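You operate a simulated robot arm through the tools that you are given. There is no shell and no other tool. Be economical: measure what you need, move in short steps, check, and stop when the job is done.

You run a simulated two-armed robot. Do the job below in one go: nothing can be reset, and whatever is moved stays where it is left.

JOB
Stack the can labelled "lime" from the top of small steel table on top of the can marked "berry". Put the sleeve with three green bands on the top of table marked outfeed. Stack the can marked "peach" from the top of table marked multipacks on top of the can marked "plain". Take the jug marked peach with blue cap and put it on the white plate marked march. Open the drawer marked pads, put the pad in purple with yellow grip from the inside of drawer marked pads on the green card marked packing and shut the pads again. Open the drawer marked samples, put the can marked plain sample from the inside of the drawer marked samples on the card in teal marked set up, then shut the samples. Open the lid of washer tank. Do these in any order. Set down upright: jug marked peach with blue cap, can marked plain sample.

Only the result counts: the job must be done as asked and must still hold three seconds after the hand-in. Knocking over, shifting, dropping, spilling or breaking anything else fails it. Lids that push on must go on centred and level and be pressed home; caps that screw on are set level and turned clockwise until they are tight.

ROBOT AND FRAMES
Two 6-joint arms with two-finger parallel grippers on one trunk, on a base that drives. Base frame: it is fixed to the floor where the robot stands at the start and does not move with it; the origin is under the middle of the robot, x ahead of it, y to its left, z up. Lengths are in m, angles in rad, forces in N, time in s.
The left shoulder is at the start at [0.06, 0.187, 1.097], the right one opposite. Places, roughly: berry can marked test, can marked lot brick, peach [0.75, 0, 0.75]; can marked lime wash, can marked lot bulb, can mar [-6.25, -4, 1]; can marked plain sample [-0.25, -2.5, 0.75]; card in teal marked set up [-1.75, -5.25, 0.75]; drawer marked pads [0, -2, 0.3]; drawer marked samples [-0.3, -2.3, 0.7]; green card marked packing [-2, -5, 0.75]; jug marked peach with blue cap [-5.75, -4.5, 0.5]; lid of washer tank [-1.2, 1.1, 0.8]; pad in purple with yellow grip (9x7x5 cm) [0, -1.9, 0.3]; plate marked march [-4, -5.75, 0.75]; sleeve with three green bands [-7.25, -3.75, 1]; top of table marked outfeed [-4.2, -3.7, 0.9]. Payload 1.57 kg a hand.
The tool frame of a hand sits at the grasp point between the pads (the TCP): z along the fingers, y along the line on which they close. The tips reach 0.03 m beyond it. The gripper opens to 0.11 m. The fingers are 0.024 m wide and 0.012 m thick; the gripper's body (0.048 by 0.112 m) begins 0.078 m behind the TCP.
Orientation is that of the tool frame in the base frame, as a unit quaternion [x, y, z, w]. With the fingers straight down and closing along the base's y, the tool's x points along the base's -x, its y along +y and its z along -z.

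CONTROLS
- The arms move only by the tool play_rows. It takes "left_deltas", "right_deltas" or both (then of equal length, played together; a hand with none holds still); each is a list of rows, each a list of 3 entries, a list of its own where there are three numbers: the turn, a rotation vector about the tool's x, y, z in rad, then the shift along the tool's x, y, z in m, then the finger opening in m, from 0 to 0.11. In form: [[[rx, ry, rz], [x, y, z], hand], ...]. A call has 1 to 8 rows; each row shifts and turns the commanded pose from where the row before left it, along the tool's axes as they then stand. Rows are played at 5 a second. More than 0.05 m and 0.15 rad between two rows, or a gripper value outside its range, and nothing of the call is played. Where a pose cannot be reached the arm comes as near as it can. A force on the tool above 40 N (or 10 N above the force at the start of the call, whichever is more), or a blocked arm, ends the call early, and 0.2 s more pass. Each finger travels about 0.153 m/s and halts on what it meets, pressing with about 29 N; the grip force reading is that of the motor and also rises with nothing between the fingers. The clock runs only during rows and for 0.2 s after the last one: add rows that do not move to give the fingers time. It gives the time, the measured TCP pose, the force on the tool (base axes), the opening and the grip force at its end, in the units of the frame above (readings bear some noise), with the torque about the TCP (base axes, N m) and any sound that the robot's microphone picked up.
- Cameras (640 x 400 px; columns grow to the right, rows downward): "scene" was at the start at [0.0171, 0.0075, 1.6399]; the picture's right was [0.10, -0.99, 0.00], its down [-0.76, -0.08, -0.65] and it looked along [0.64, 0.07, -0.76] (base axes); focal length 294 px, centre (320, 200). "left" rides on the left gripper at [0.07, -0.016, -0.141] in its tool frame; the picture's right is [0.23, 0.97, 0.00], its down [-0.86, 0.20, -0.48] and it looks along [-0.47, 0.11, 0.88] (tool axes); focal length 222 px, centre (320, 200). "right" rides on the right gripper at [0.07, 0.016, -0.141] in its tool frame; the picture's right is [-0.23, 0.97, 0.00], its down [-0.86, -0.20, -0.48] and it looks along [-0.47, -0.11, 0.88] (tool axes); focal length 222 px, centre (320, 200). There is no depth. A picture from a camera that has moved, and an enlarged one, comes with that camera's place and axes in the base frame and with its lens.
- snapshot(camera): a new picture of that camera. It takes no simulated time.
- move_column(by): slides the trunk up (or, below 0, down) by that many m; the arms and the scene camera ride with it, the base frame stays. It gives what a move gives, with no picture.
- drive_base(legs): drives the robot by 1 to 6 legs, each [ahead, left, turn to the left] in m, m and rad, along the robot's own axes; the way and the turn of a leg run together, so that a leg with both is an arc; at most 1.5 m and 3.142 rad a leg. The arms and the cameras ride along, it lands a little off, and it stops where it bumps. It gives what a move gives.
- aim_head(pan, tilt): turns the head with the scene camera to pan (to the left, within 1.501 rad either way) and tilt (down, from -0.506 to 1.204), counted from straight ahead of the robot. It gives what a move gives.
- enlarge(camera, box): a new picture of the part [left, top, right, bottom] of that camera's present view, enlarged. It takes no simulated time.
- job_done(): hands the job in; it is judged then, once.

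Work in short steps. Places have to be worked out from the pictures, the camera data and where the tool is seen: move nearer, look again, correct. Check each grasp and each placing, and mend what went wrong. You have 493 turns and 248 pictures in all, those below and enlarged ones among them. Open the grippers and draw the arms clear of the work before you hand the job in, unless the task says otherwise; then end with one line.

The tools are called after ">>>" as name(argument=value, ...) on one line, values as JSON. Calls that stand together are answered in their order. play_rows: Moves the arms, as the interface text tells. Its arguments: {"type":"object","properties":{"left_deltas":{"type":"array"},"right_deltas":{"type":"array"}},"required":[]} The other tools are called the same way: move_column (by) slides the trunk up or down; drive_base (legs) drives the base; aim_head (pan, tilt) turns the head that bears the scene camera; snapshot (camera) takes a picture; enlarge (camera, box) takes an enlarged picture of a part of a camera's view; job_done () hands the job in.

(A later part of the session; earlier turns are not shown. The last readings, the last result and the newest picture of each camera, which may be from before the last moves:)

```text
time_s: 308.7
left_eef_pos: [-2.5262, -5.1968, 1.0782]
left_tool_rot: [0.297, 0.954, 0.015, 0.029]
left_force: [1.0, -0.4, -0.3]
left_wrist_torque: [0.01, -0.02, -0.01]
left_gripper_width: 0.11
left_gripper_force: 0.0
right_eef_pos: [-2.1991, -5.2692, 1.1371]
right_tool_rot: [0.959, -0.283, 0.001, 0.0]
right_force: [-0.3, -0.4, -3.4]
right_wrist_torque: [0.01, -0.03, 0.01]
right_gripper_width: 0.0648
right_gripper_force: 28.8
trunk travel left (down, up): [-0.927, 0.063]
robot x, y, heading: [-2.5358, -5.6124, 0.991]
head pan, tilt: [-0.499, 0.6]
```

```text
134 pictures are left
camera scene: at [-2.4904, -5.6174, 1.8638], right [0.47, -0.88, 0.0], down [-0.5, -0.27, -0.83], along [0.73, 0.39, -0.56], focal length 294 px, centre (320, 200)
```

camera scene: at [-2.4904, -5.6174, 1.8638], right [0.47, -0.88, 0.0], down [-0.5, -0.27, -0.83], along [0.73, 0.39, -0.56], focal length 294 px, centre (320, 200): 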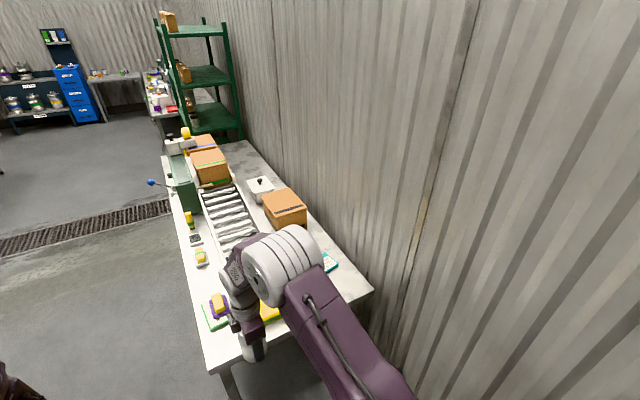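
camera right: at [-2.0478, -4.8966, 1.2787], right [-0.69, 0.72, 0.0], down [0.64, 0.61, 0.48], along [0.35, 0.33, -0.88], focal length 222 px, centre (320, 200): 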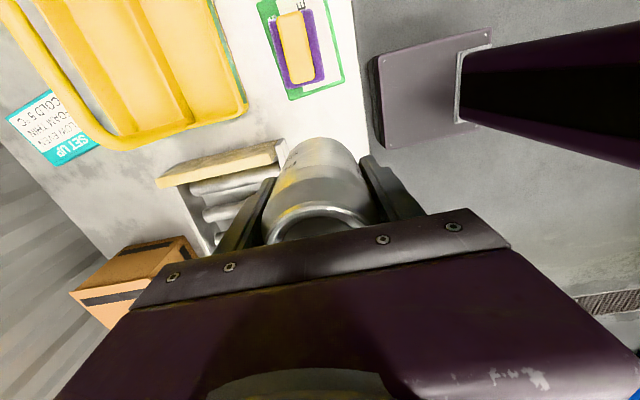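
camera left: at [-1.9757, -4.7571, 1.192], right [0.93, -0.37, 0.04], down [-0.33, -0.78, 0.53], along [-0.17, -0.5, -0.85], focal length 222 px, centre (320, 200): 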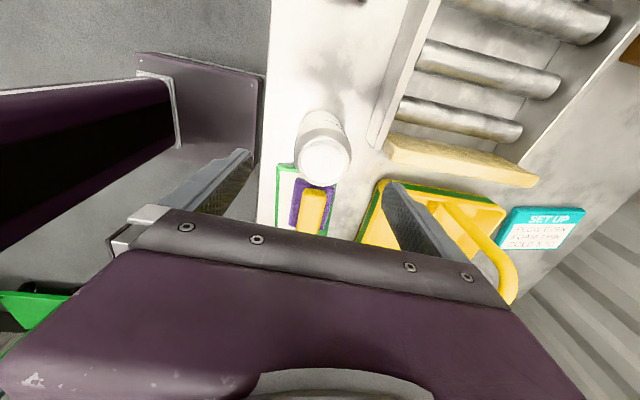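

>>> drive_base(legs=[[0, -0.27, -0.007]])

>>> play_rows(right_deltas=[[[0, 0, 0], [0.035, 0, 0], 0.04], [[0, 0, 0], [0.035, 0, 0], 0.04], [[0, 0, 0], [0.035, 0, 0], 0.04]])

>>> aim_head(pan=-0.3, tilt=0.85)

>>> snapshot(camera="scene")

>>> snapshot(camera="right")

```text
time_s: 310.6
left_eef_pos: [-2.2962, -5.3478, 1.0773]
left_tool_rot: [0.301, 0.953, 0.015, 0.029]
left_force: [-0.9, 0.0, 0.1]
left_wrist_torque: [-0.04, -0.04, -0.01]
left_gripper_width: 0.1101
left_gripper_force: 0.1
right_eef_pos: [-1.9697, -5.4212, 1.1359]
right_tool_rot: [0.958, -0.288, 0.003, 0.0]
right_force: [-1.1, -0.2, -2.8]
right_wrist_torque: [-0.04, 0.01, 0.01]
right_gripper_width: 0.0648
right_gripper_force: 28.8
trunk travel left (down, up): [-0.927, 0.063]
robot x, y, heading: [-2.308, -5.7647, 0.978]
head pan, tilt: [-0.499, 0.6]
```

```text
time_s: 311.4
left_eef_pos: [-2.2919, -5.3493, 1.0801]
left_tool_rot: [0.301, 0.953, 0.015, 0.028]
left_force: [0.9, -0.3, -0.3]
left_wrist_torque: [0.01, 0.01, 0.02]
left_gripper_width: 0.11
left_gripper_force: 0.0
right_eef_pos: [-1.8792, -5.4808, 1.1356]
right_tool_rot: [0.957, -0.289, 0.002, 0.0]
right_force: [0.4, 0.2, -3.2]
right_wrist_torque: [0.03, -0.02, 0.0]
right_gripper_width: 0.0646
right_gripper_force: 28.5
trunk travel left (down, up): [-0.927, 0.063]
robot x, y, heading: [-2.3081, -5.7642, 0.986]
head pan, tilt: [-0.499, 0.6]
```

```text
time_s: 312.2
left_eef_pos: [-2.2929, -5.3484, 1.0778]
left_tool_rot: [0.302, 0.953, 0.015, 0.028]
left_force: [0.5, 0.2, -0.1]
left_wrist_torque: [-0.02, -0.01, 0.0]
left_gripper_width: 0.1098
left_gripper_force: 0.2
right_eef_pos: [-1.8809, -5.4808, 1.1372]
right_tool_rot: [0.958, -0.288, 0.001, 0.0]
right_force: [-0.4, -1.0, -3.4]
right_wrist_torque: [-0.02, -0.02, -0.01]
right_gripper_width: 0.0645
right_gripper_force: 29.3
trunk travel left (down, up): [-0.927, 0.063]
robot x, y, heading: [-2.3059, -5.7595, 0.983]
head pan, tilt: [-0.3, 0.85]
```

```text
133 pictures are left
camera scene: at [-2.2788, -5.7618, 1.8429], right [0.63, -0.78, 0.0], down [-0.58, -0.47, -0.66], along [0.51, 0.41, -0.75], focal length 294 px, centre (320, 200)
```

scene: 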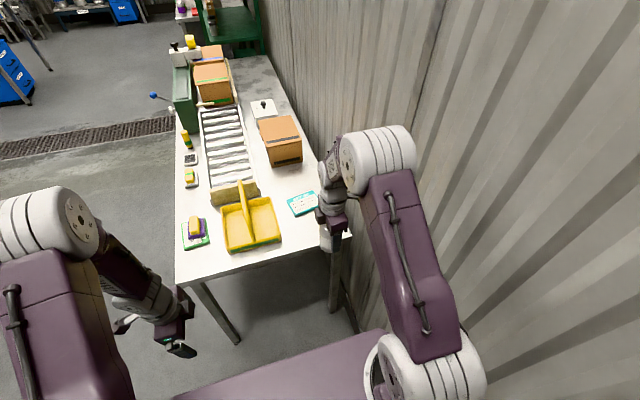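

```text
132 pictures are left
camera right: at [-1.8302, -5.5334, 1.2773], right [-0.73, -0.69, 0.0], down [-0.6, 0.64, 0.48], along [-0.33, 0.35, -0.88], focal length 222 px, centre (320, 200)
```

right: 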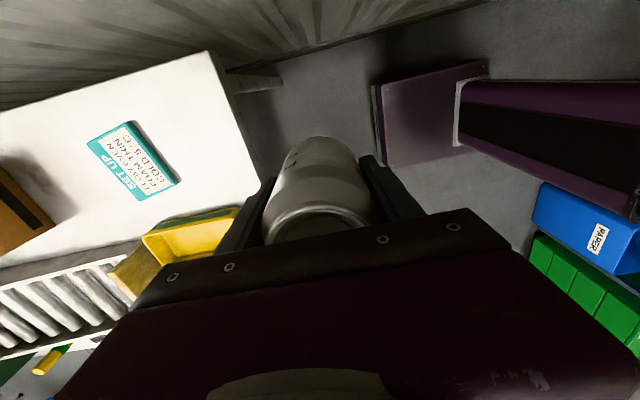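

Teal card centre ≈(-1.668,-5.186), 0.36 ahead. Drive 0.26 ahead.

>>> drive_base(legs=[[0.26, -0.012, 0]])

>>> play_rows(right_deltas=[[[0, 0, 0], [0, -0.035, 0], 0.04], [[0, 0, 0], [0, -0.035, 0.02], 0.04], [[0, 0, 0], [0, -0.03, 0.03], 0.04], [[0, 0, 0], [0, 0, 0.04], 0.04]])

>>> snapshot(camera="right")

>>> enlarge(camera="scene", box=[200, 150, 400, 310])

```text
time_s: 314.1
left_eef_pos: [-2.1403, -5.1408, 1.0802]
left_tool_rot: [0.302, 0.953, 0.016, 0.029]
left_force: [0.2, 0.2, -1.1]
left_wrist_torque: [0.04, -0.03, 0.0]
left_gripper_width: 0.1101
left_gripper_force: 0.1
right_eef_pos: [-1.7251, -5.2717, 1.1385]
right_tool_rot: [0.958, -0.288, 0.002, -0.001]
right_force: [0.1, -0.3, -3.0]
right_wrist_torque: [-0.01, 0.03, 0.01]
right_gripper_width: 0.0647
right_gripper_force: 29.6
trunk travel left (down, up): [-0.927, 0.063]
robot x, y, heading: [-2.1529, -5.5535, 0.979]
head pan, tilt: [-0.3, 0.85]
```

```text
time_s: 315.1
left_eef_pos: [-2.137, -5.1377, 1.0794]
left_tool_rot: [0.301, 0.953, 0.014, 0.028]
left_force: [0.5, -0.6, -1.1]
left_wrist_torque: [0.01, 0.02, 0.04]
left_gripper_width: 0.1099
left_gripper_force: 0.0
right_eef_pos: [-1.6677, -5.1885, 1.0455]
right_tool_rot: [0.957, -0.289, 0.002, 0.001]
right_force: [1.3, -0.1, -4.1]
right_wrist_torque: [-0.03, 0.0, 0.03]
right_gripper_width: 0.0648
right_gripper_force: 29.1
trunk travel left (down, up): [-0.927, 0.063]
robot x, y, heading: [-2.1498, -5.5478, 0.982]
head pan, tilt: [-0.3, 0.85]
```

```text
131 pictures are left
camera right: at [-1.6181, -5.2397, 1.1862], right [-0.73, -0.69, 0.0], down [-0.6, 0.64, 0.48], along [-0.33, 0.35, -0.88], focal length 222 px, centre (320, 200)
```

right: 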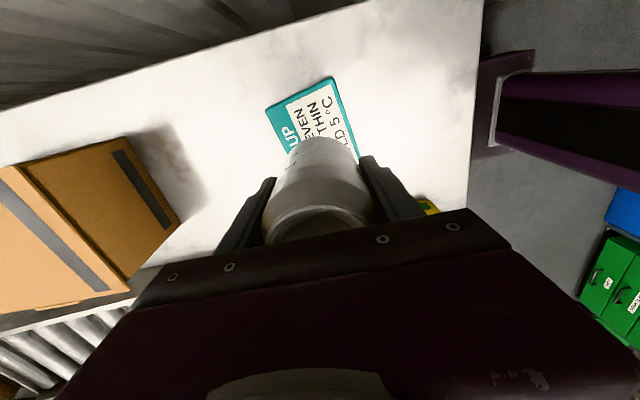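

```text
2.50 times, centred on (300, 230) of scene
camera zoom: at [-2.1226, -5.5503, 1.8429], right [0.63, -0.78, 0.0], down [-0.59, -0.47, -0.66], along [0.51, 0.41, -0.75], focal length 736 px, centre (370, 125)
```

zoom: 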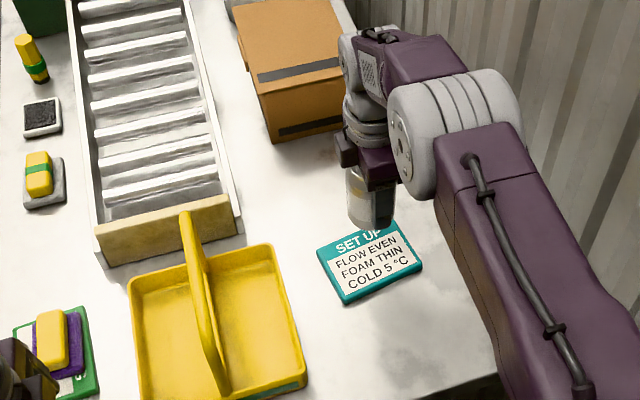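

On target. Lower toward the card, final steps fine.

>>> play_rows(right_deltas=[[[0, 0, 0], [-0.003, 0.003, 0.04], 0.04], [[0, 0, 0], [0, 0, 0.04], 0.04], [[0, 0, 0], [0, 0, 0.02], 0.04], [[0, 0, 0], [0, 0, 0.006], 0.04], [[0, 0, 0], [0, 0, 0.006], 0.04], [[0, 0, 0], [0, 0, 0.005], 0.04], [[0, 0, 0], [0, 0, 0.005], 0.04], [[0, 0, 0], [0, 0, 0.004], 0.04]])

>>> enlarge(camera="scene", box=[260, 190, 360, 270])

```text
time_s: 316.9
left_eef_pos: [-2.1391, -5.1373, 1.0786]
left_tool_rot: [0.301, 0.953, 0.014, 0.029]
left_force: [-0.1, -0.3, 0.0]
left_wrist_torque: [-0.01, -0.04, -0.02]
left_gripper_width: 0.1098
left_gripper_force: 0.1
right_eef_pos: [-1.6822, -5.2003, 0.9322]
right_tool_rot: [0.958, -0.288, 0.003, -0.001]
right_force: [0.8, 0.5, 6.3]
right_wrist_torque: [-0.03, 0.0, -0.02]
right_gripper_width: 0.0649
right_gripper_force: 28.9
right hand out of reach, approached as far as the arm can: row 3, 5, 6, 8
trunk travel left (down, up): [-0.927, 0.063]
robot x, y, heading: [-2.15, -5.5498, 0.976]
head pan, tilt: [-0.3, 0.85]
```

```text
5.00 times, centred on (310, 230) of scene
camera zoom: at [-2.1248, -5.5518, 1.8431], right [0.63, -0.78, 0.0], down [-0.58, -0.47, -0.66], along [0.51, 0.41, -0.75], focal length 1473 px, centre (370, 50)
```

zoom: 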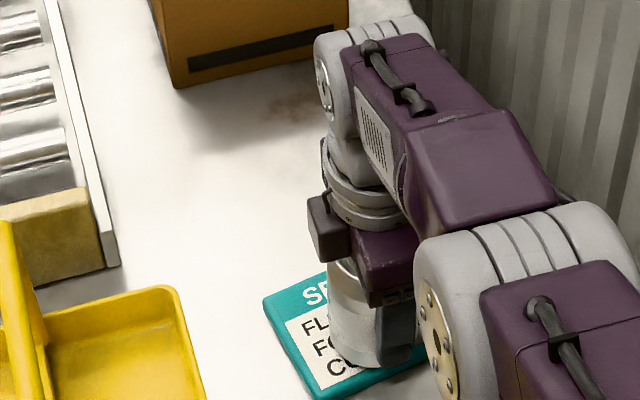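

The can touches the card but sits ~1.5 cm toward the near edge. Lift slightly, move 1.3 cm ahead and set down again.

>>> move_column(by=0.015)

>>> drive_base(legs=[[0.015, 0, 0]])

>>> move_column(by=-0.012)

```text
time_s: 317.5
left_eef_pos: [-2.1381, -5.1386, 1.0941]
left_tool_rot: [0.301, 0.953, 0.014, 0.028]
left_force: [-0.6, -0.7, 0.0]
left_wrist_torque: [0.01, 0.01, -0.01]
left_gripper_width: 0.1097
left_gripper_force: 0.0
right_eef_pos: [-1.6819, -5.2012, 0.9451]
right_tool_rot: [0.957, -0.289, 0.002, 0.0]
right_force: [-0.2, 0.1, -3.4]
right_wrist_torque: [0.0, -0.04, 0.0]
right_gripper_width: 0.0648
right_gripper_force: 29.2
trunk travel left (down, up): [-0.942, 0.048]
robot x, y, heading: [-2.1524, -5.5495, 0.98]
head pan, tilt: [-0.3, 0.85]
```

```text
time_s: 318.2
left_eef_pos: [-2.1317, -5.1283, 1.0946]
left_tool_rot: [0.302, 0.953, 0.017, 0.029]
left_force: [0.4, -0.5, 0.2]
left_wrist_torque: [0.03, -0.01, 0.02]
left_gripper_width: 0.1099
left_gripper_force: 0.0
right_eef_pos: [-1.6744, -5.1898, 0.9472]
right_tool_rot: [0.958, -0.288, 0.003, -0.002]
right_force: [-0.7, 0.7, -3.4]
right_wrist_torque: [0.02, -0.04, 0.04]
right_gripper_width: 0.0647
right_gripper_force: 28.6
trunk travel left (down, up): [-0.942, 0.048]
robot x, y, heading: [-2.1442, -5.5346, 0.975]
head pan, tilt: [-0.3, 0.85]
```

```text
time_s: 318.9
left_eef_pos: [-2.1316, -5.1275, 1.0818]
left_tool_rot: [0.302, 0.953, 0.015, 0.029]
left_force: [0.0, 1.0, 0.4]
left_wrist_torque: [0.02, -0.01, 0.01]
left_gripper_width: 0.1101
left_gripper_force: 0.1
right_eef_pos: [-1.6738, -5.1891, 0.9342]
right_tool_rot: [0.958, -0.288, 0.002, -0.001]
right_force: [0.1, -0.2, -4.1]
right_wrist_torque: [0.03, -0.01, 0.02]
right_gripper_width: 0.0648
right_gripper_force: 29.2
trunk travel left (down, up): [-0.93, 0.06]
robot x, y, heading: [-2.1434, -5.5363, 0.978]
head pan, tilt: [-0.3, 0.85]
```

Lower the last millimetres by column, then release.

>>> move_column(by=-0.005)

>>> play_rows(right_deltas=[[[0, 0, 0], [0, 0, 0], 0.075], [[0, 0, 0], [0, 0, 0], 0.09], [[0, 0, 0], [0, 0, 0], 0.09], [[0, 0, 0], [0, 0, -0.03], 0.09], [[0, 0, 0], [0, 0, -0.04], 0.09], [[0, 0, 0], [0, 0, -0.04], 0.09], [[0, 0, 0], [0, 0, -0.04], 0.09]])

>>> snapshot(camera="right")

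>>> enlarge(camera="scene", box=[240, 160, 380, 270])

```text
time_s: 319.4
left_eef_pos: [-2.1308, -5.1279, 1.0773]
left_tool_rot: [0.302, 0.953, 0.016, 0.029]
left_force: [0.2, 0.3, -0.1]
left_wrist_torque: [-0.02, 0.0, -0.03]
left_gripper_width: 0.11
left_gripper_force: 0.0
right_eef_pos: [-1.6728, -5.1873, 0.9313]
right_tool_rot: [0.957, -0.289, 0.002, -0.002]
right_force: [0.9, -2.2, 20.9]
right_wrist_torque: [-0.23, 0.17, -0.02]
right_gripper_width: 0.0644
right_gripper_force: 29.1
trunk travel left (down, up): [-0.925, 0.065]
robot x, y, heading: [-2.1407, -5.5345, 0.983]
head pan, tilt: [-0.3, 0.85]
```

```text
time_s: 321.0
left_eef_pos: [-2.1303, -5.1247, 1.0754]
left_tool_rot: [0.302, 0.953, 0.015, 0.029]
left_force: [0.2, -0.4, 0.2]
left_wrist_torque: [0.03, -0.01, 0.01]
left_gripper_width: 0.11
left_gripper_force: 0.0
right_eef_pos: [-1.6509, -5.156, 1.0678]
right_tool_rot: [0.957, -0.289, 0.001, 0.001]
right_force: [-0.1, 0.3, -1.0]
right_wrist_torque: [0.0, 0.02, 0.01]
right_gripper_width: 0.0898
right_gripper_force: 0.0
right hand out of reach, approached as far as the arm can: row 4, 5, 6, 7
trunk travel left (down, up): [-0.925, 0.065]
robot x, y, heading: [-2.1457, -5.5383, 0.982]
head pan, tilt: [-0.3, 0.85]
```

```text
128 pictures are left
camera right: at [-1.6014, -5.2082, 1.2088], right [-0.73, -0.69, 0.0], down [-0.6, 0.64, 0.48], along [-0.33, 0.35, -0.88], focal length 222 px, centre (320, 200)
```

right: 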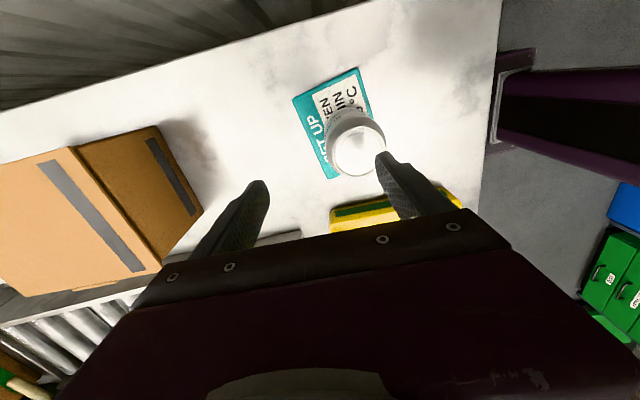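

```text
3.64 times, centred on (310, 215) of scene
camera zoom: at [-2.1163, -5.5391, 1.8408], right [0.63, -0.78, 0.0], down [-0.58, -0.47, -0.66], along [0.51, 0.41, -0.75], focal length 1071 px, centre (356, 146)
```

zoom: 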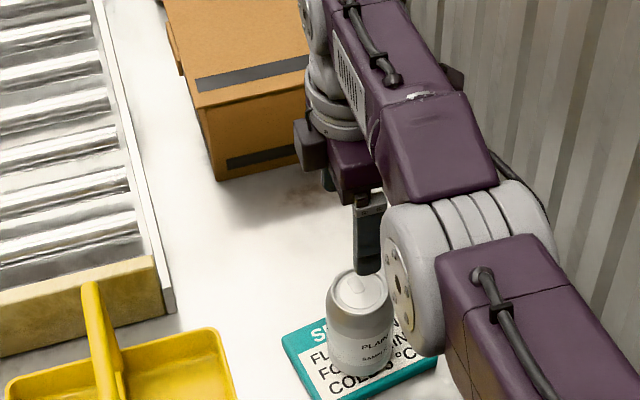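

The plain-sample can stands upright on the teal card. Raise and retract the right hand, then leave: back 0.22 and move left out of the nook.

>>> play_rows(right_deltas=[[[0, 0, 0], [0, 0, -0.04], 0.11], [[0, 0, 0], [0, 0.02, -0.04], 0.11], [[0, 0, 0], [0, 0.02, -0.04], 0.11], [[0, 0, 0], [-0.02, 0.02, 0], 0.11], [[0, 0, 0], [-0.02, 0.02, 0], 0.11], [[0, 0, 0], [-0.02, 0.02, 0], 0.11]])

>>> drive_base(legs=[[-0.22, 0, 0], [0, 0.9, 0]])

>>> aim_head(pan=1.3, tilt=0.4)

>>> snapshot(camera="scene")

```text
time_s: 322.4
left_eef_pos: [-2.1305, -5.126, 1.0762]
left_tool_rot: [0.302, 0.953, 0.015, 0.029]
left_force: [-0.3, 0.3, -0.3]
left_wrist_torque: [0.03, -0.01, 0.0]
left_gripper_width: 0.1101
left_gripper_force: 0.2
right_eef_pos: [-1.7034, -5.1184, 1.1932]
right_tool_rot: [0.957, -0.29, 0.002, 0.001]
right_force: [-0.5, -0.3, 0.2]
right_wrist_torque: [-0.02, -0.02, 0.01]
right_gripper_width: 0.1102
right_gripper_force: 0.1
right hand out of reach, approached as far as the arm can: row 1, 2, 3, 4, 5, 6
trunk travel left (down, up): [-0.925, 0.065]
robot x, y, heading: [-2.1436, -5.5377, 0.978]
head pan, tilt: [-0.3, 0.85]
```

```text
time_s: 328.4
left_eef_pos: [-2.9918, -4.8114, 1.0771]
left_tool_rot: [0.301, 0.953, 0.015, 0.028]
left_force: [0.3, 0.1, 0.0]
left_wrist_torque: [-0.01, -0.01, 0.0]
left_gripper_width: 0.1095
left_gripper_force: 0.0
right_eef_pos: [-2.5652, -4.8039, 1.1931]
right_tool_rot: [0.958, -0.288, 0.001, 0.0]
right_force: [-0.3, 0.0, 0.7]
right_wrist_torque: [-0.01, 0.02, -0.01]
right_gripper_width: 0.1098
right_gripper_force: 0.0
trunk travel left (down, up): [-0.925, 0.065]
robot x, y, heading: [-3.0058, -5.2228, 0.979]
head pan, tilt: [-0.3, 0.85]
```

```text
time_s: 330.1
left_eef_pos: [-2.9925, -4.8103, 1.0769]
left_tool_rot: [0.301, 0.953, 0.015, 0.028]
left_force: [-0.9, -0.4, 0.5]
left_wrist_torque: [-0.02, -0.01, 0.01]
left_gripper_width: 0.1101
left_gripper_force: 0.0
right_eef_pos: [-2.5649, -4.8029, 1.1927]
right_tool_rot: [0.957, -0.289, 0.002, 0.001]
right_force: [-0.1, 0.2, -0.5]
right_wrist_torque: [0.0, 0.0, 0.01]
right_gripper_width: 0.11
right_gripper_force: 0.0
trunk travel left (down, up): [-0.925, 0.065]
robot x, y, heading: [-3.0029, -5.2198, 0.982]
head pan, tilt: [1.3, 0.4]
```

```text
126 pictures are left
camera scene: at [-3.0994, -5.2027, 1.88], right [0.76, 0.65, 0.0], down [0.25, -0.3, -0.92], along [-0.6, 0.7, -0.39], focal length 294 px, centre (320, 200)
```

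scene: 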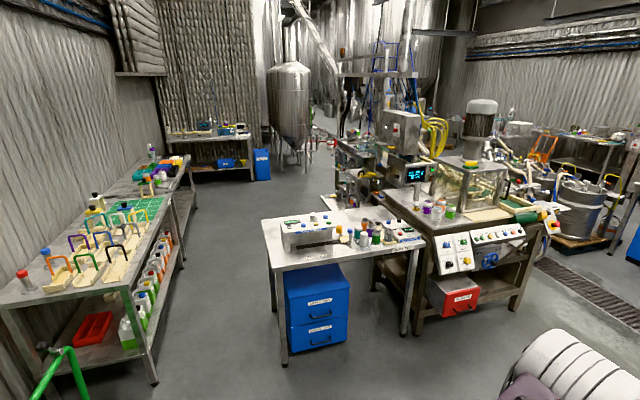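

I see the central table with blue drawers and a long table at left with jugs on its lower shelf. Move a bit and turn left to look west.

>>> drive_base(legs=[[0.1, 0.25, 0], [0, 0, 1.9]])

>>> aim_head(pan=0.3, tilt=0.45)

>>> snapshot(camera="scene")

```text
time_s: 336.5
left_eef_pos: [-3.5539, -5.1151, 1.0755]
left_tool_rot: [-0.593, 0.804, 0.031, 0.005]
left_force: [0.1, -0.4, 0.3]
left_wrist_torque: [0.01, 0.0, 0.04]
left_gripper_width: 0.1098
left_gripper_force: 0.1
right_eef_pos: [-3.6941, -4.7117, 1.1926]
right_tool_rot: [0.796, 0.605, 0.001, -0.001]
right_force: [0.9, -0.8, -0.5]
right_wrist_torque: [0.0, 0.02, -0.03]
right_gripper_width: 0.1101
right_gripper_force: 0.0
trunk travel left (down, up): [-0.925, 0.065]
robot x, y, heading: [-3.1605, -4.9992, 2.865]
head pan, tilt: [1.3, 0.4]
```

```text
time_s: 337.8
left_eef_pos: [-3.5532, -5.1161, 1.0766]
left_tool_rot: [-0.593, 0.804, 0.031, 0.005]
left_force: [0.0, -0.7, -0.7]
left_wrist_torque: [0.0, 0.05, 0.01]
left_gripper_width: 0.1099
left_gripper_force: 0.1
right_eef_pos: [-3.6919, -4.7094, 1.1924]
right_tool_rot: [0.796, 0.605, 0.001, -0.001]
right_force: [-0.7, 0.3, 0.4]
right_wrist_torque: [-0.01, 0.0, -0.01]
right_gripper_width: 0.11
right_gripper_force: 0.0
trunk travel left (down, up): [-0.925, 0.065]
robot x, y, heading: [-3.1546, -5.0046, 2.863]
head pan, tilt: [0.3, 0.45]
```

```text
125 pictures are left
camera scene: at [-3.1919, -5.0201, 1.8753], right [-0.02, 1.0, 0.0], down [0.44, 0.01, -0.9], along [-0.9, -0.02, -0.44], focal length 294 px, centre (320, 200)
```

scene: 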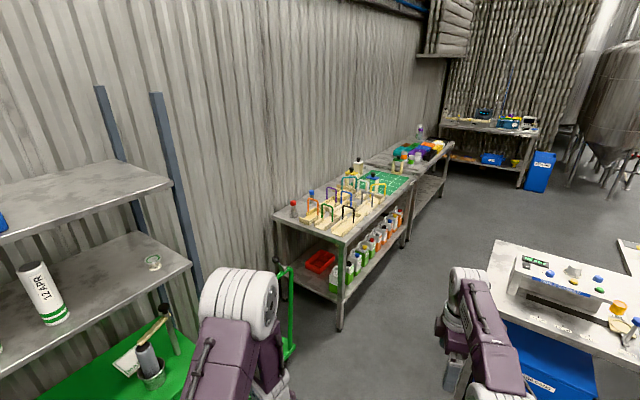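

>>> aim_head(pan=0.9, tilt=0.7)

>>> snapshot(camera="scene")

```text
time_s: 338.8
left_eef_pos: [-3.5533, -5.1147, 1.0749]
left_tool_rot: [-0.594, 0.804, 0.032, 0.005]
left_force: [0.2, 0.1, -0.7]
left_wrist_torque: [-0.02, 0.02, 0.01]
left_gripper_width: 0.1101
left_gripper_force: 0.1
right_eef_pos: [-3.6936, -4.7115, 1.1923]
right_tool_rot: [0.796, 0.606, 0.001, -0.001]
right_force: [-0.5, -0.6, -0.5]
right_wrist_torque: [-0.01, 0.02, -0.02]
right_gripper_width: 0.1101
right_gripper_force: 0.2
trunk travel left (down, up): [-0.925, 0.065]
robot x, y, heading: [-3.155, -5.0008, 2.865]
head pan, tilt: [0.901, 0.7]
```

```text
124 pictures are left
camera scene: at [-3.169, -5.0672, 1.8532], right [-0.58, 0.81, 0.0], down [0.52, 0.38, -0.77], along [-0.62, -0.45, -0.64], focal length 294 px, centre (320, 200)
```

scene: 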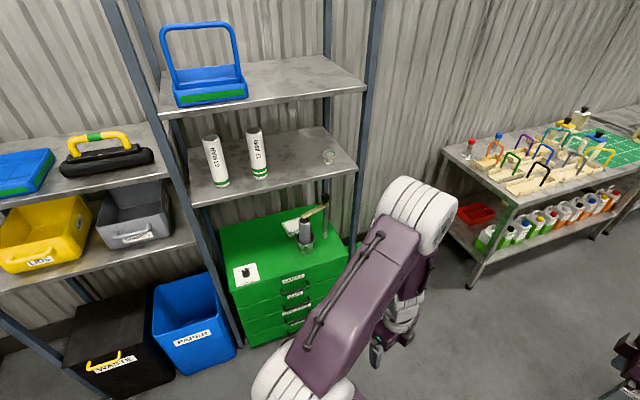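

>>> enlarge(camera="scene", box=[200, 180, 380, 350])

>>> enlarge(camera="scene", box=[430, 100, 640, 290])

```text
2.35 times, centred on (290, 265) of scene
camera zoom: at [-3.169, -5.0672, 1.8532], right [-0.58, 0.81, 0.0], down [0.52, 0.38, -0.77], along [-0.62, -0.45, -0.64], focal length 693 px, centre (391, 47)
```

zoom: 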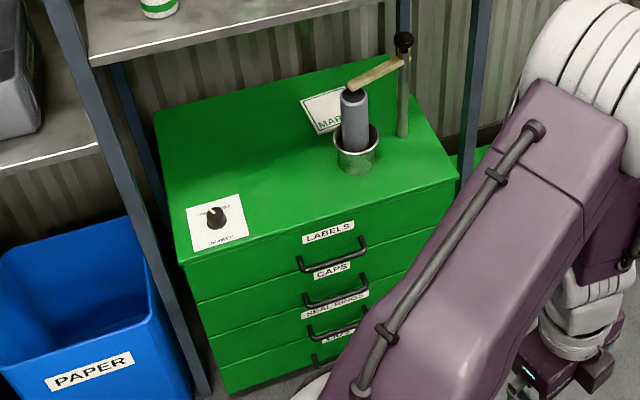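

```text
2.11 times, centred on (535, 195) of scene
camera zoom: at [-3.169, -5.0672, 1.8532], right [-0.58, 0.81, 0.0], down [0.52, 0.38, -0.77], along [-0.62, -0.45, -0.64], focal length 620 px, centre (-133, 210)
```

zoom: 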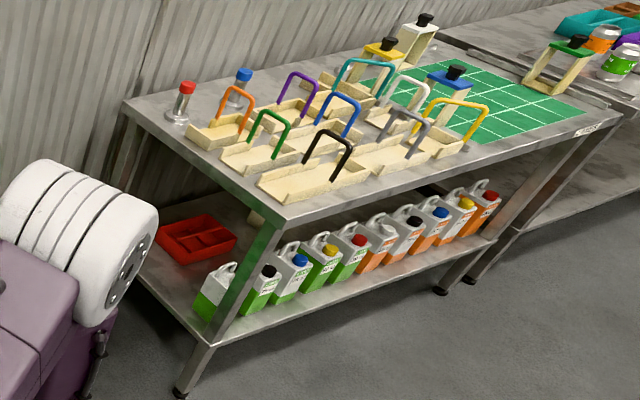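

March plate: on top of the green cabinet at the back, ≈(-4.0,-5.8). The peach jug with blue cap is on the lower shelf of the long table (8th jug) ≈(-5.3,-4.5). Drive into the aisle between that table and the outfeed table, carefully.

>>> drive_base(legs=[[0, 0, -0.3], [0.647, 0.3, 0]])

>>> aim_head(pan=0.2, tilt=0.6)

>>> snapshot(camera="scene")

```text
time_s: 343.6
left_eef_pos: [-4.2762, -4.8968, 1.0768]
left_tool_rot: [-0.467, 0.884, 0.032, 0.009]
left_force: [-0.3, 1.0, 0.4]
left_wrist_torque: [0.03, 0.01, 0.0]
left_gripper_width: 0.1099
left_gripper_force: 0.0
right_eef_pos: [-4.2907, -4.4714, 1.1931]
right_tool_rot: [0.877, 0.48, 0.002, -0.001]
right_force: [-0.2, -0.4, 0.0]
right_wrist_torque: [-0.04, -0.02, 0.01]
right_gripper_width: 0.1098
right_gripper_force: 0.1
trunk travel left (down, up): [-0.925, 0.065]
robot x, y, heading: [-3.8654, -4.9019, 2.564]
head pan, tilt: [0.901, 0.7]
```

```text
time_s: 344.7
left_eef_pos: [-4.2773, -4.8978, 1.0758]
left_tool_rot: [-0.467, 0.883, 0.031, 0.009]
left_force: [0.0, -0.2, -0.2]
left_wrist_torque: [0.0, 0.01, -0.02]
left_gripper_width: 0.11
left_gripper_force: 0.0
right_eef_pos: [-4.2909, -4.4702, 1.1922]
right_tool_rot: [0.877, 0.481, 0.001, -0.001]
right_force: [0.3, -0.6, -0.2]
right_wrist_torque: [0.0, 0.04, -0.03]
right_gripper_width: 0.1098
right_gripper_force: 0.0
trunk travel left (down, up): [-0.925, 0.065]
robot x, y, heading: [-3.8657, -4.9022, 2.562]
head pan, tilt: [0.201, 0.6]
```

```text
121 pictures are left
camera scene: at [-3.8974, -4.9049, 1.8618], right [0.37, 0.93, 0.0], down [0.53, -0.21, -0.83], along [-0.77, 0.3, -0.56], focal length 294 px, centre (320, 200)
```

scene: 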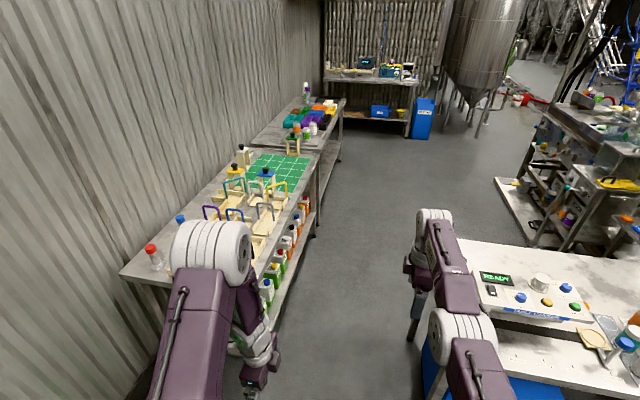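

The aisle opens beyond the outfeed table. Drive ahead slowly.

>>> drive_base(legs=[[0.75, 0, 0]])

>>> snapshot(camera="scene")

```text
time_s: 348.7
left_eef_pos: [-4.9005, -4.4903, 1.0775]
left_tool_rot: [-0.467, 0.884, 0.031, 0.009]
left_force: [0.4, 0.1, 0.1]
left_wrist_torque: [-0.02, 0.05, -0.02]
left_gripper_width: 0.1103
left_gripper_force: 0.0
right_eef_pos: [-4.9139, -4.0639, 1.193]
right_tool_rot: [0.878, 0.479, 0.002, 0.0]
right_force: [-0.9, 0.6, 0.3]
right_wrist_torque: [0.0, 0.0, -0.02]
right_gripper_width: 0.1098
right_gripper_force: 0.0
trunk travel left (down, up): [-0.925, 0.065]
robot x, y, heading: [-4.4883, -4.4953, 2.561]
head pan, tilt: [0.201, 0.6]
```

```text
120 pictures are left
camera scene: at [-4.5199, -4.4998, 1.8618], right [0.37, 0.93, 0.0], down [0.52, -0.21, -0.83], along [-0.77, 0.3, -0.56], focal length 294 px, centre (320, 200)
```

scene: 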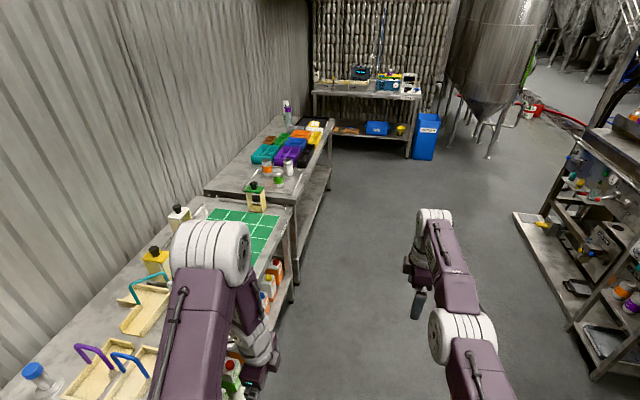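

>>> drive_base(legs=[[0.6, 0, 0], [0, -0.45, 0], [0, 0, 1.571]])

>>> aim_head(pan=0.0, tilt=0.75)

>>> snapshot(camera="scene")

```text
time_s: 353.4
left_eef_pos: [-5.3202, -3.9829, 1.0771]
left_tool_rot: [-0.394, 0.919, 0.03, 0.013]
left_force: [-0.3, 0.4, -0.6]
left_wrist_torque: [0.03, 0.03, -0.04]
left_gripper_width: 0.1101
left_gripper_force: 0.1
right_eef_pos: [-5.2681, -3.5597, 1.1912]
right_tool_rot: [0.913, 0.409, 0.002, -0.002]
right_force: [-0.3, -0.4, 0.5]
right_wrist_torque: [0.02, 0.0, 0.04]
right_gripper_width: 0.1099
right_gripper_force: 0.1
trunk travel left (down, up): [-0.925, 0.065]
robot x, y, heading: [-4.9178, -4.0534, 2.407]
head pan, tilt: [0.201, 0.6]
stopped in leg 2: the robot was blocked; the commanded pose is now the measured one
```

```text
time_s: 354.2
left_eef_pos: [-5.3193, -3.9806, 1.0777]
left_tool_rot: [-0.395, 0.918, 0.03, 0.013]
left_force: [-0.2, 0.6, 1.1]
left_wrist_torque: [-0.03, -0.02, 0.02]
left_gripper_width: 0.11
left_gripper_force: 0.1
right_eef_pos: [-5.2661, -3.5579, 1.1917]
right_tool_rot: [0.913, 0.408, 0.002, 0.0]
right_force: [-0.3, 0.4, 0.1]
right_wrist_torque: [0.02, 0.0, 0.01]
right_gripper_width: 0.1102
right_gripper_force: 0.1
trunk travel left (down, up): [-0.925, 0.065]
robot x, y, heading: [-4.9127, -4.0539, 2.406]
head pan, tilt: [0.0, 0.75]
```

```text
119 pictures are left
camera scene: at [-4.9318, -4.0386, 1.8489], right [0.67, 0.74, 0.0], down [0.51, -0.46, -0.73], along [-0.54, 0.49, -0.68], focal length 294 px, centre (320, 200)
```

scene: 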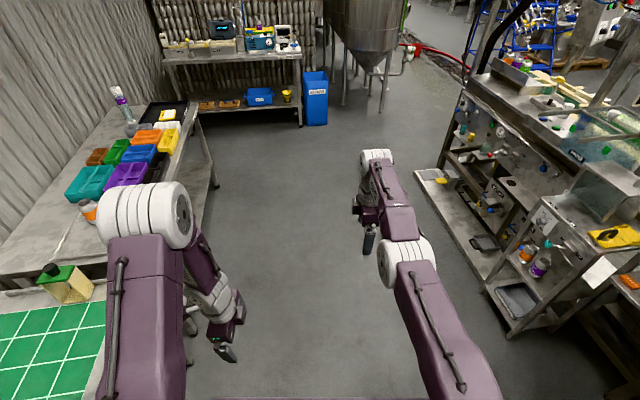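

The base bumped something at right-rear (outfeed corner). Move ahead away from it before turning.

>>> drive_base(legs=[[0.35, 0, 0], [0, 0, 0.8]])

>>> aim_head(pan=0.9, tilt=0.6)

>>> snapshot(camera="scene")

```text
time_s: 358.5
left_eef_pos: [-5.5148, -4.051, 1.0773]
left_tool_rot: [0.715, -0.698, -0.032, 0.0]
left_force: [0.3, -0.8, 0.6]
left_wrist_torque: [0.01, -0.02, -0.01]
left_gripper_width: 0.11
left_gripper_force: 0.1
right_eef_pos: [-5.7743, -3.7139, 1.192]
right_tool_rot: [0.688, 0.726, 0.001, -0.002]
right_force: [0.0, 0.3, 0.6]
right_wrist_torque: [-0.01, 0.0, 0.02]
right_gripper_width: 0.1102
right_gripper_force: 0.0
trunk travel left (down, up): [-0.925, 0.065]
robot x, y, heading: [-5.1738, -3.816, -3.094]
head pan, tilt: [0.0, 0.75]
```

```text
time_s: 359.7
left_eef_pos: [-5.5144, -4.0512, 1.0769]
left_tool_rot: [0.715, -0.698, -0.033, 0.001]
left_force: [0.2, 0.6, -0.5]
left_wrist_torque: [-0.01, 0.01, -0.02]
left_gripper_width: 0.11
left_gripper_force: 0.0
right_eef_pos: [-5.7741, -3.7127, 1.192]
right_tool_rot: [0.688, 0.726, 0.001, -0.002]
right_force: [-0.1, -0.2, 0.2]
right_wrist_torque: [0.0, 0.01, -0.01]
right_gripper_width: 0.11
right_gripper_force: 0.1
trunk travel left (down, up): [-0.925, 0.065]
robot x, y, heading: [-5.1783, -3.8167, -3.093]
head pan, tilt: [0.901, 0.6]
```

```text
118 pictures are left
camera scene: at [-5.1682, -3.8863, 1.8618], right [-0.81, 0.58, 0.0], down [0.33, 0.46, -0.82], along [-0.48, -0.67, -0.57], focal length 294 px, centre (320, 200)
```

scene: 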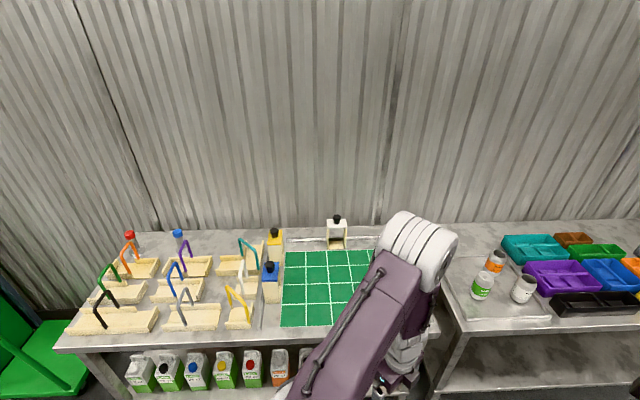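

Turn further left to face the jug shelf and back off a little.

>>> drive_base(legs=[[0, 0, 0.947], [-0.35, 0, 0]])

>>> aim_head(pan=0.0, tilt=0.6)

>>> snapshot(camera="scene")

```text
time_s: 364.4
left_eef_pos: [-4.9937, -3.9354, 1.0766]
left_tool_rot: [0.955, -0.293, -0.028, 0.014]
left_force: [0.1, 0.0, 0.5]
left_wrist_torque: [0.0, 0.0, 0.0]
left_gripper_width: 0.1099
left_gripper_force: 0.0
right_eef_pos: [-5.4193, -3.9507, 1.1909]
right_tool_rot: [0.28, 0.96, 0.001, -0.001]
right_force: [0.4, 0.3, 0.1]
right_wrist_torque: [0.04, -0.04, 0.02]
right_gripper_width: 0.1101
right_gripper_force: 0.1
trunk travel left (down, up): [-0.925, 0.065]
robot x, y, heading: [-4.9865, -3.5221, -2.146]
head pan, tilt: [0.901, 0.6]
```

```text
time_s: 365.6
left_eef_pos: [-4.9933, -3.9342, 1.0763]
left_tool_rot: [0.955, -0.293, -0.029, 0.015]
left_force: [0.5, -0.1, -0.4]
left_wrist_torque: [-0.01, 0.03, 0.01]
left_gripper_width: 0.1101
left_gripper_force: 0.1
right_eef_pos: [-5.4181, -3.9503, 1.1926]
right_tool_rot: [0.28, 0.96, 0.0, -0.003]
right_force: [0.4, 0.0, 0.2]
right_wrist_torque: [0.03, -0.03, -0.01]
right_gripper_width: 0.1099
right_gripper_force: 0.1
trunk travel left (down, up): [-0.925, 0.065]
robot x, y, heading: [-4.9892, -3.5205, -2.145]
head pan, tilt: [0.0, 0.6]
```

```text
117 pictures are left
camera scene: at [-5.0018, -3.5474, 1.8617], right [-0.84, 0.54, 0.0], down [0.31, 0.48, -0.82], along [-0.45, -0.69, -0.57], focal length 294 px, centre (320, 200)
```

scene: 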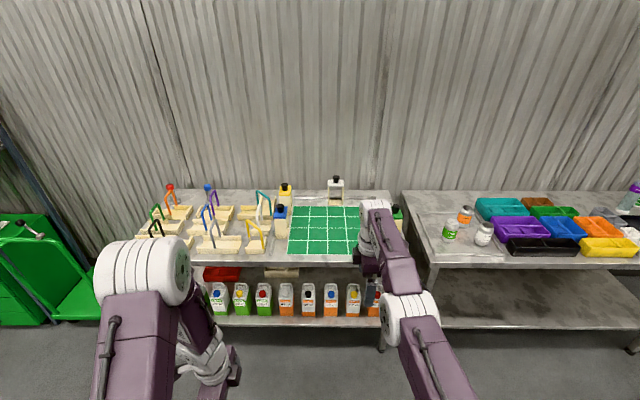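

Lower the trunk to get a frontal view of the jugs.

>>> move_column(by=-0.4)

>>> enlarge(camera="scene", box=[180, 140, 420, 320])

>>> enlarge(camera="scene", box=[400, 60, 640, 240])

```text
time_s: 369.4
left_eef_pos: [-4.9915, -3.9327, 0.6762]
left_tool_rot: [0.955, -0.293, -0.029, 0.015]
left_force: [0.1, 0.1, -0.1]
left_wrist_torque: [-0.02, 0.03, 0.0]
left_gripper_width: 0.11
left_gripper_force: 0.1
right_eef_pos: [-5.4193, -3.9496, 0.7918]
right_tool_rot: [0.28, 0.96, 0.0, -0.001]
right_force: [-0.8, 0.2, -0.7]
right_wrist_torque: [0.01, -0.02, -0.02]
right_gripper_width: 0.1101
right_gripper_force: 0.1
trunk travel left (down, up): [-0.525, 0.465]
robot x, y, heading: [-4.9888, -3.5242, -2.145]
head pan, tilt: [0.0, 0.6]
```

```text
2.22 times, centred on (300, 230) of scene
camera zoom: at [-5.0013, -3.5464, 1.4618], right [-0.84, 0.54, 0.0], down [0.31, 0.47, -0.83], along [-0.45, -0.69, -0.56], focal length 654 px, centre (364, 133)
```

zoom: 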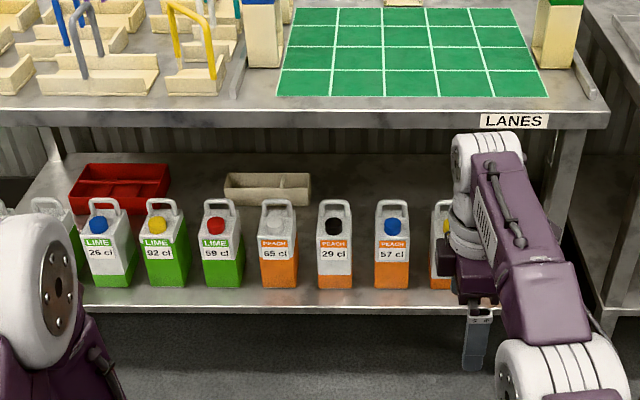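

```text
2.22 times, centred on (520, 150) of scene
camera zoom: at [-5.0013, -3.5464, 1.4618], right [-0.84, 0.54, 0.0], down [0.31, 0.47, -0.83], along [-0.45, -0.69, -0.56], focal length 654 px, centre (-124, 311)
```

zoom: 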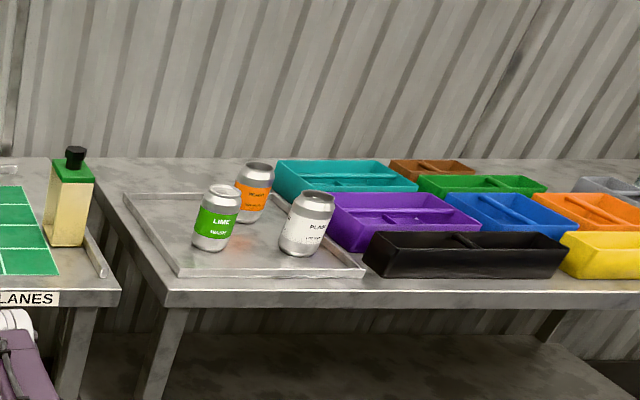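

The tray at right holds LIME, PEACH and PLAIN cans; the target jug is "PEACH 57 cl, blue cap". I'll use the right hand horizontally with fingers closing sideways: first unwind its yaw.

>>> play_rows(right_deltas=[[[0, 0, 0.14], [0, 0.02, 0], 0.11], [[0, 0, 0.14], [0, 0.02, 0], 0.11], [[0, 0, 0.14], [0, 0.02, 0], 0.11], [[0, 0, 0.14], [0, 0, 0], 0.11], [[0, 0, 0.14], [0, 0, 0], 0.11], [[0, 0, 0.14], [0, 0, 0], 0.11], [[0, 0, 0.14], [0, 0, 0], 0.11], [[0, 0, 0.14], [0, 0, 0], 0.11]])

>>> play_rows(right_deltas=[[[0, 0, 0.15], [0, 0, 0], 0.11], [[0, 0, 0.15], [0, 0, 0], 0.11], [[0, 0, 0.15], [0, 0, 0], 0.11], [[0, -0.14, 0], [-0.02, 0, 0], 0.11], [[0, -0.14, 0], [-0.02, 0, 0], 0.11], [[0, -0.14, 0], [-0.02, 0, 0], 0.11], [[0, -0.14, 0], [-0.02, 0, 0], 0.11], [[0, -0.14, 0], [-0.02, 0, 0], 0.11]])

>>> play_rows(right_deltas=[[[0, -0.14, 0], [0, 0, 0.02], 0.11], [[0, -0.14, 0], [0, 0, 0.02], 0.11], [[0, -0.14, 0], [0, 0, 0.02], 0.11], [[0, -0.14, 0], [0, 0, 0.02], 0.11], [[0, -0.14, 0], [0, 0, 0.02], 0.11], [[0, -0.14, 0], [0, 0, 0.02], 0.11]])

```text
time_s: 371.2
left_eef_pos: [-4.9925, -3.9333, 0.677]
left_tool_rot: [0.955, -0.293, -0.029, 0.015]
left_force: [-0.1, 0.8, 1.0]
left_wrist_torque: [0.01, 0.0, -0.02]
left_gripper_width: 0.1101
left_gripper_force: 0.1
right_eef_pos: [-5.4053, -3.9555, 0.7963]
right_tool_rot: [0.747, 0.664, -0.001, -0.002]
right_force: [0.1, -0.1, -0.3]
right_wrist_torque: [0.0, 0.0, -0.01]
right_gripper_width: 0.11
right_gripper_force: 0.0
right hand out of reach, approached as far as the arm can: row 1, 2, 3
trunk travel left (down, up): [-0.525, 0.465]
robot x, y, heading: [-4.9872, -3.521, -2.145]
head pan, tilt: [0.0, 0.6]
```

```text
time_s: 373.0
left_eef_pos: [-4.992, -3.9329, 0.6778]
left_tool_rot: [0.955, -0.294, -0.028, 0.016]
left_force: [-0.1, 0.7, -0.3]
left_wrist_torque: [0.0, 0.04, 0.03]
left_gripper_width: 0.1099
left_gripper_force: 0.1
right_eef_pos: [-5.4809, -4.0933, 0.8291]
right_tool_rot: [0.823, 0.454, -0.3, 0.163]
right_force: [-0.7, 1.0, 0.6]
right_wrist_torque: [0.0, 0.03, -0.01]
right_gripper_width: 0.1098
right_gripper_force: 0.1
right hand out of reach, approached as far as the arm can: row 4, 5, 6, 7, 8
trunk travel left (down, up): [-0.525, 0.465]
robot x, y, heading: [-4.9856, -3.5227, -2.145]
head pan, tilt: [0.0, 0.6]
```

```text
time_s: 374.4
left_eef_pos: [-4.992, -3.9329, 0.678]
left_tool_rot: [0.955, -0.293, -0.028, 0.015]
left_force: [0.6, 0.6, 0.2]
left_wrist_torque: [0.01, 0.02, 0.0]
left_gripper_width: 0.1098
left_gripper_force: 0.1
right_eef_pos: [-5.5065, -4.1468, 0.7888]
right_tool_rot: [0.688, 0.367, -0.558, 0.284]
right_force: [-0.4, 0.8, 0.7]
right_wrist_torque: [0.0, 0.02, -0.01]
right_gripper_width: 0.1099
right_gripper_force: 0.0
right hand out of reach, approached as far as the arm can: row 1, 4, 5, 6
trunk travel left (down, up): [-0.525, 0.465]
robot x, y, heading: [-4.9868, -3.5235, -2.144]
head pan, tilt: [0.0, 0.6]
```

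Nearly horizontal. Finish the pitch, lower the trunk to jug height and look.

>>> play_rows(right_deltas=[[[0, -0.11, 0], [0, 0, 0], 0.11], [[0, -0.11, 0], [0, 0, 0], 0.11]])

>>> move_column(by=-0.27)

>>> aim_head(pan=0.0, tilt=0.4)

>>> snapshot(camera="scene")

>>> snapshot(camera="right")

```text
time_s: 375.0
left_eef_pos: [-4.9923, -3.9332, 0.6776]
left_tool_rot: [0.956, -0.293, -0.029, 0.015]
left_force: [0.6, 0.0, -0.4]
left_wrist_torque: [0.0, 0.03, 0.0]
left_gripper_width: 0.11
left_gripper_force: 0.1
right_eef_pos: [-5.4908, -4.1348, 0.7979]
right_tool_rot: [-0.606, -0.327, 0.643, -0.335]
right_force: [-0.8, 0.5, 0.5]
right_wrist_torque: [0.0, 0.01, 0.01]
right_gripper_width: 0.1103
right_gripper_force: 0.1
right hand out of reach, approached as far as the arm can: row 1, 2
trunk travel left (down, up): [-0.525, 0.465]
robot x, y, heading: [-4.9881, -3.5235, -2.142]
head pan, tilt: [0.0, 0.6]
```

```text
time_s: 377.8
left_eef_pos: [-4.9923, -3.9338, 0.4078]
left_tool_rot: [0.955, -0.294, -0.028, 0.016]
left_force: [0.3, 0.0, 0.2]
left_wrist_torque: [0.01, 0.01, 0.01]
left_gripper_width: 0.11
left_gripper_force: 0.0
right_eef_pos: [-5.4912, -4.1339, 0.5279]
right_tool_rot: [-0.606, -0.328, 0.643, -0.335]
right_force: [-0.3, -0.5, 0.3]
right_wrist_torque: [0.01, 0.02, 0.01]
right_gripper_width: 0.1101
right_gripper_force: 0.0
trunk travel left (down, up): [-0.255, 0.735]
robot x, y, heading: [-4.9881, -3.5235, -2.139]
head pan, tilt: [0.0, 0.6]
```

```text
time_s: 378.5
left_eef_pos: [-4.9926, -3.933, 0.4074]
left_tool_rot: [0.956, -0.292, -0.029, 0.015]
left_force: [-0.2, -0.6, 0.5]
left_wrist_torque: [-0.01, -0.02, -0.02]
left_gripper_width: 0.11
left_gripper_force: 0.0
right_eef_pos: [-5.4905, -4.135, 0.5282]
right_tool_rot: [-0.607, -0.328, 0.642, -0.335]
right_force: [-0.6, 0.7, -0.2]
right_wrist_torque: [0.03, -0.02, 0.02]
right_gripper_width: 0.11
right_gripper_force: 0.0
trunk travel left (down, up): [-0.255, 0.735]
robot x, y, heading: [-4.9857, -3.5236, -2.146]
head pan, tilt: [0.0, 0.4]
```

```text
114 pictures are left
camera scene: at [-5.0037, -3.5501, 1.2099], right [-0.84, 0.54, 0.0], down [0.21, 0.33, -0.92], along [-0.5, -0.77, -0.39], focal length 294 px, centre (320, 200)
```

scene: 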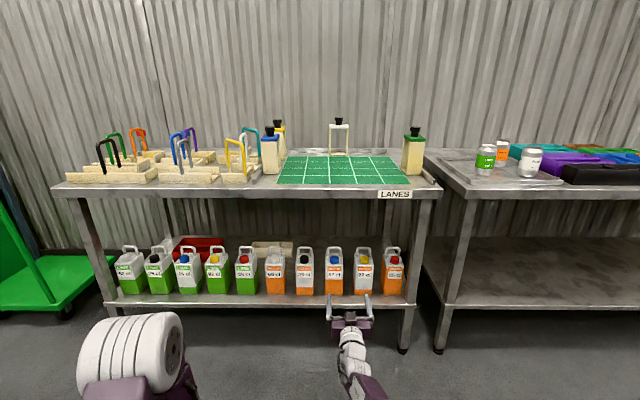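

```text
113 pictures are left
camera right: at [-5.3994, -4.0295, 0.4499], right [0.81, -0.54, 0.21], down [0.14, 0.54, 0.83], along [-0.56, -0.65, 0.51], focal length 222 px, centre (320, 200)
```

right: 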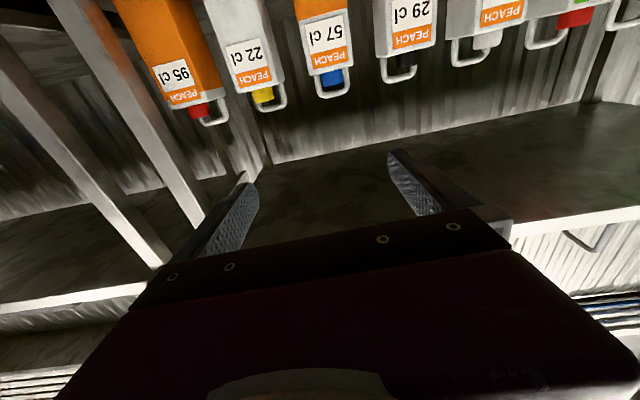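

Target jug front at ≈(-5.59,-4.35), 3.5 cm left of and 0.23 m ahead of the right TCP; grip height ~0.47. Align and approach half-way.

>>> move_column(by=-0.055)

>>> drive_base(legs=[[0.1, 0.034, 0]])

>>> snapshot(camera="right")

>>> enlarge(camera="scene", box=[240, 220, 440, 360])

```text
time_s: 379.5
left_eef_pos: [-4.9918, -3.9327, 0.3522]
left_tool_rot: [0.955, -0.293, -0.029, 0.016]
left_force: [0.1, -0.2, -0.7]
left_wrist_torque: [0.04, -0.03, 0.0]
left_gripper_width: 0.1103
left_gripper_force: 0.1
right_eef_pos: [-5.4902, -4.1358, 0.4738]
right_tool_rot: [-0.606, -0.328, 0.643, -0.335]
right_force: [0.4, -0.2, 0.2]
right_wrist_torque: [0.03, -0.01, -0.01]
right_gripper_width: 0.1099
right_gripper_force: 0.0
trunk travel left (down, up): [-0.2, 0.79]
robot x, y, heading: [-4.9856, -3.5209, -2.147]
head pan, tilt: [0.0, 0.4]
```

```text
time_s: 380.6
left_eef_pos: [-5.0171, -4.0366, 0.3516]
left_tool_rot: [0.956, -0.293, -0.029, 0.015]
left_force: [-0.2, -1.3, 0.9]
left_wrist_torque: [-0.02, 0.01, 0.05]
left_gripper_width: 0.1099
left_gripper_force: 0.0
right_eef_pos: [-5.5158, -4.2369, 0.4728]
right_tool_rot: [-0.606, -0.328, 0.642, -0.335]
right_force: [-0.4, 0.3, 0.0]
right_wrist_torque: [-0.01, 0.02, 0.0]
right_gripper_width: 0.1099
right_gripper_force: 0.1
trunk travel left (down, up): [-0.2, 0.79]
robot x, y, heading: [-5.012, -3.6249, -2.147]
head pan, tilt: [0.0, 0.4]
```

```text
112 pictures are left
camera right: at [-5.4249, -4.1319, 0.3947], right [0.81, -0.54, 0.21], down [0.14, 0.54, 0.83], along [-0.56, -0.65, 0.51], focal length 222 px, centre (320, 200)
```

right: 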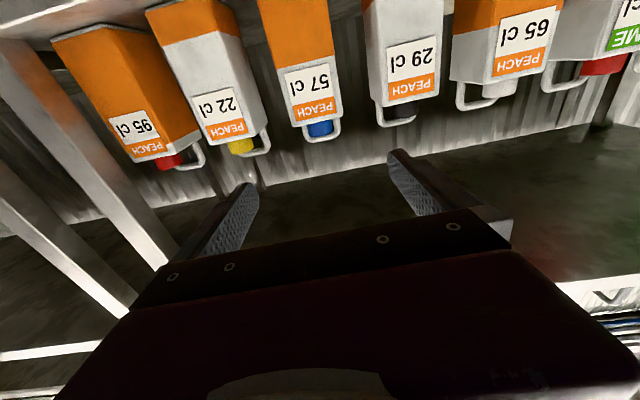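

```text
2.86 times, centred on (340, 290) of scene
camera zoom: at [-5.0291, -3.6527, 1.155], right [-0.84, 0.54, 0.0], down [0.21, 0.33, -0.92], along [-0.5, -0.77, -0.39], focal length 842 px, centre (263, -57)
```

zoom: 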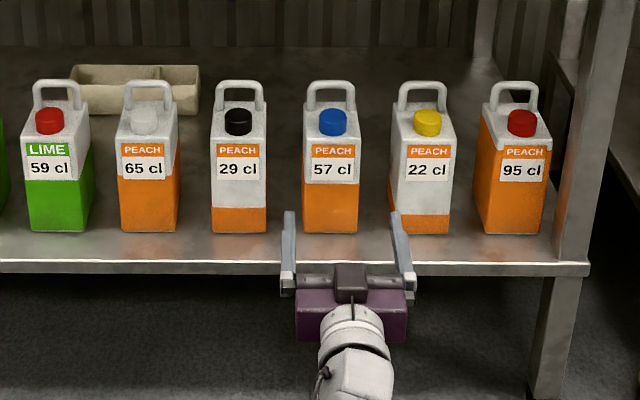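

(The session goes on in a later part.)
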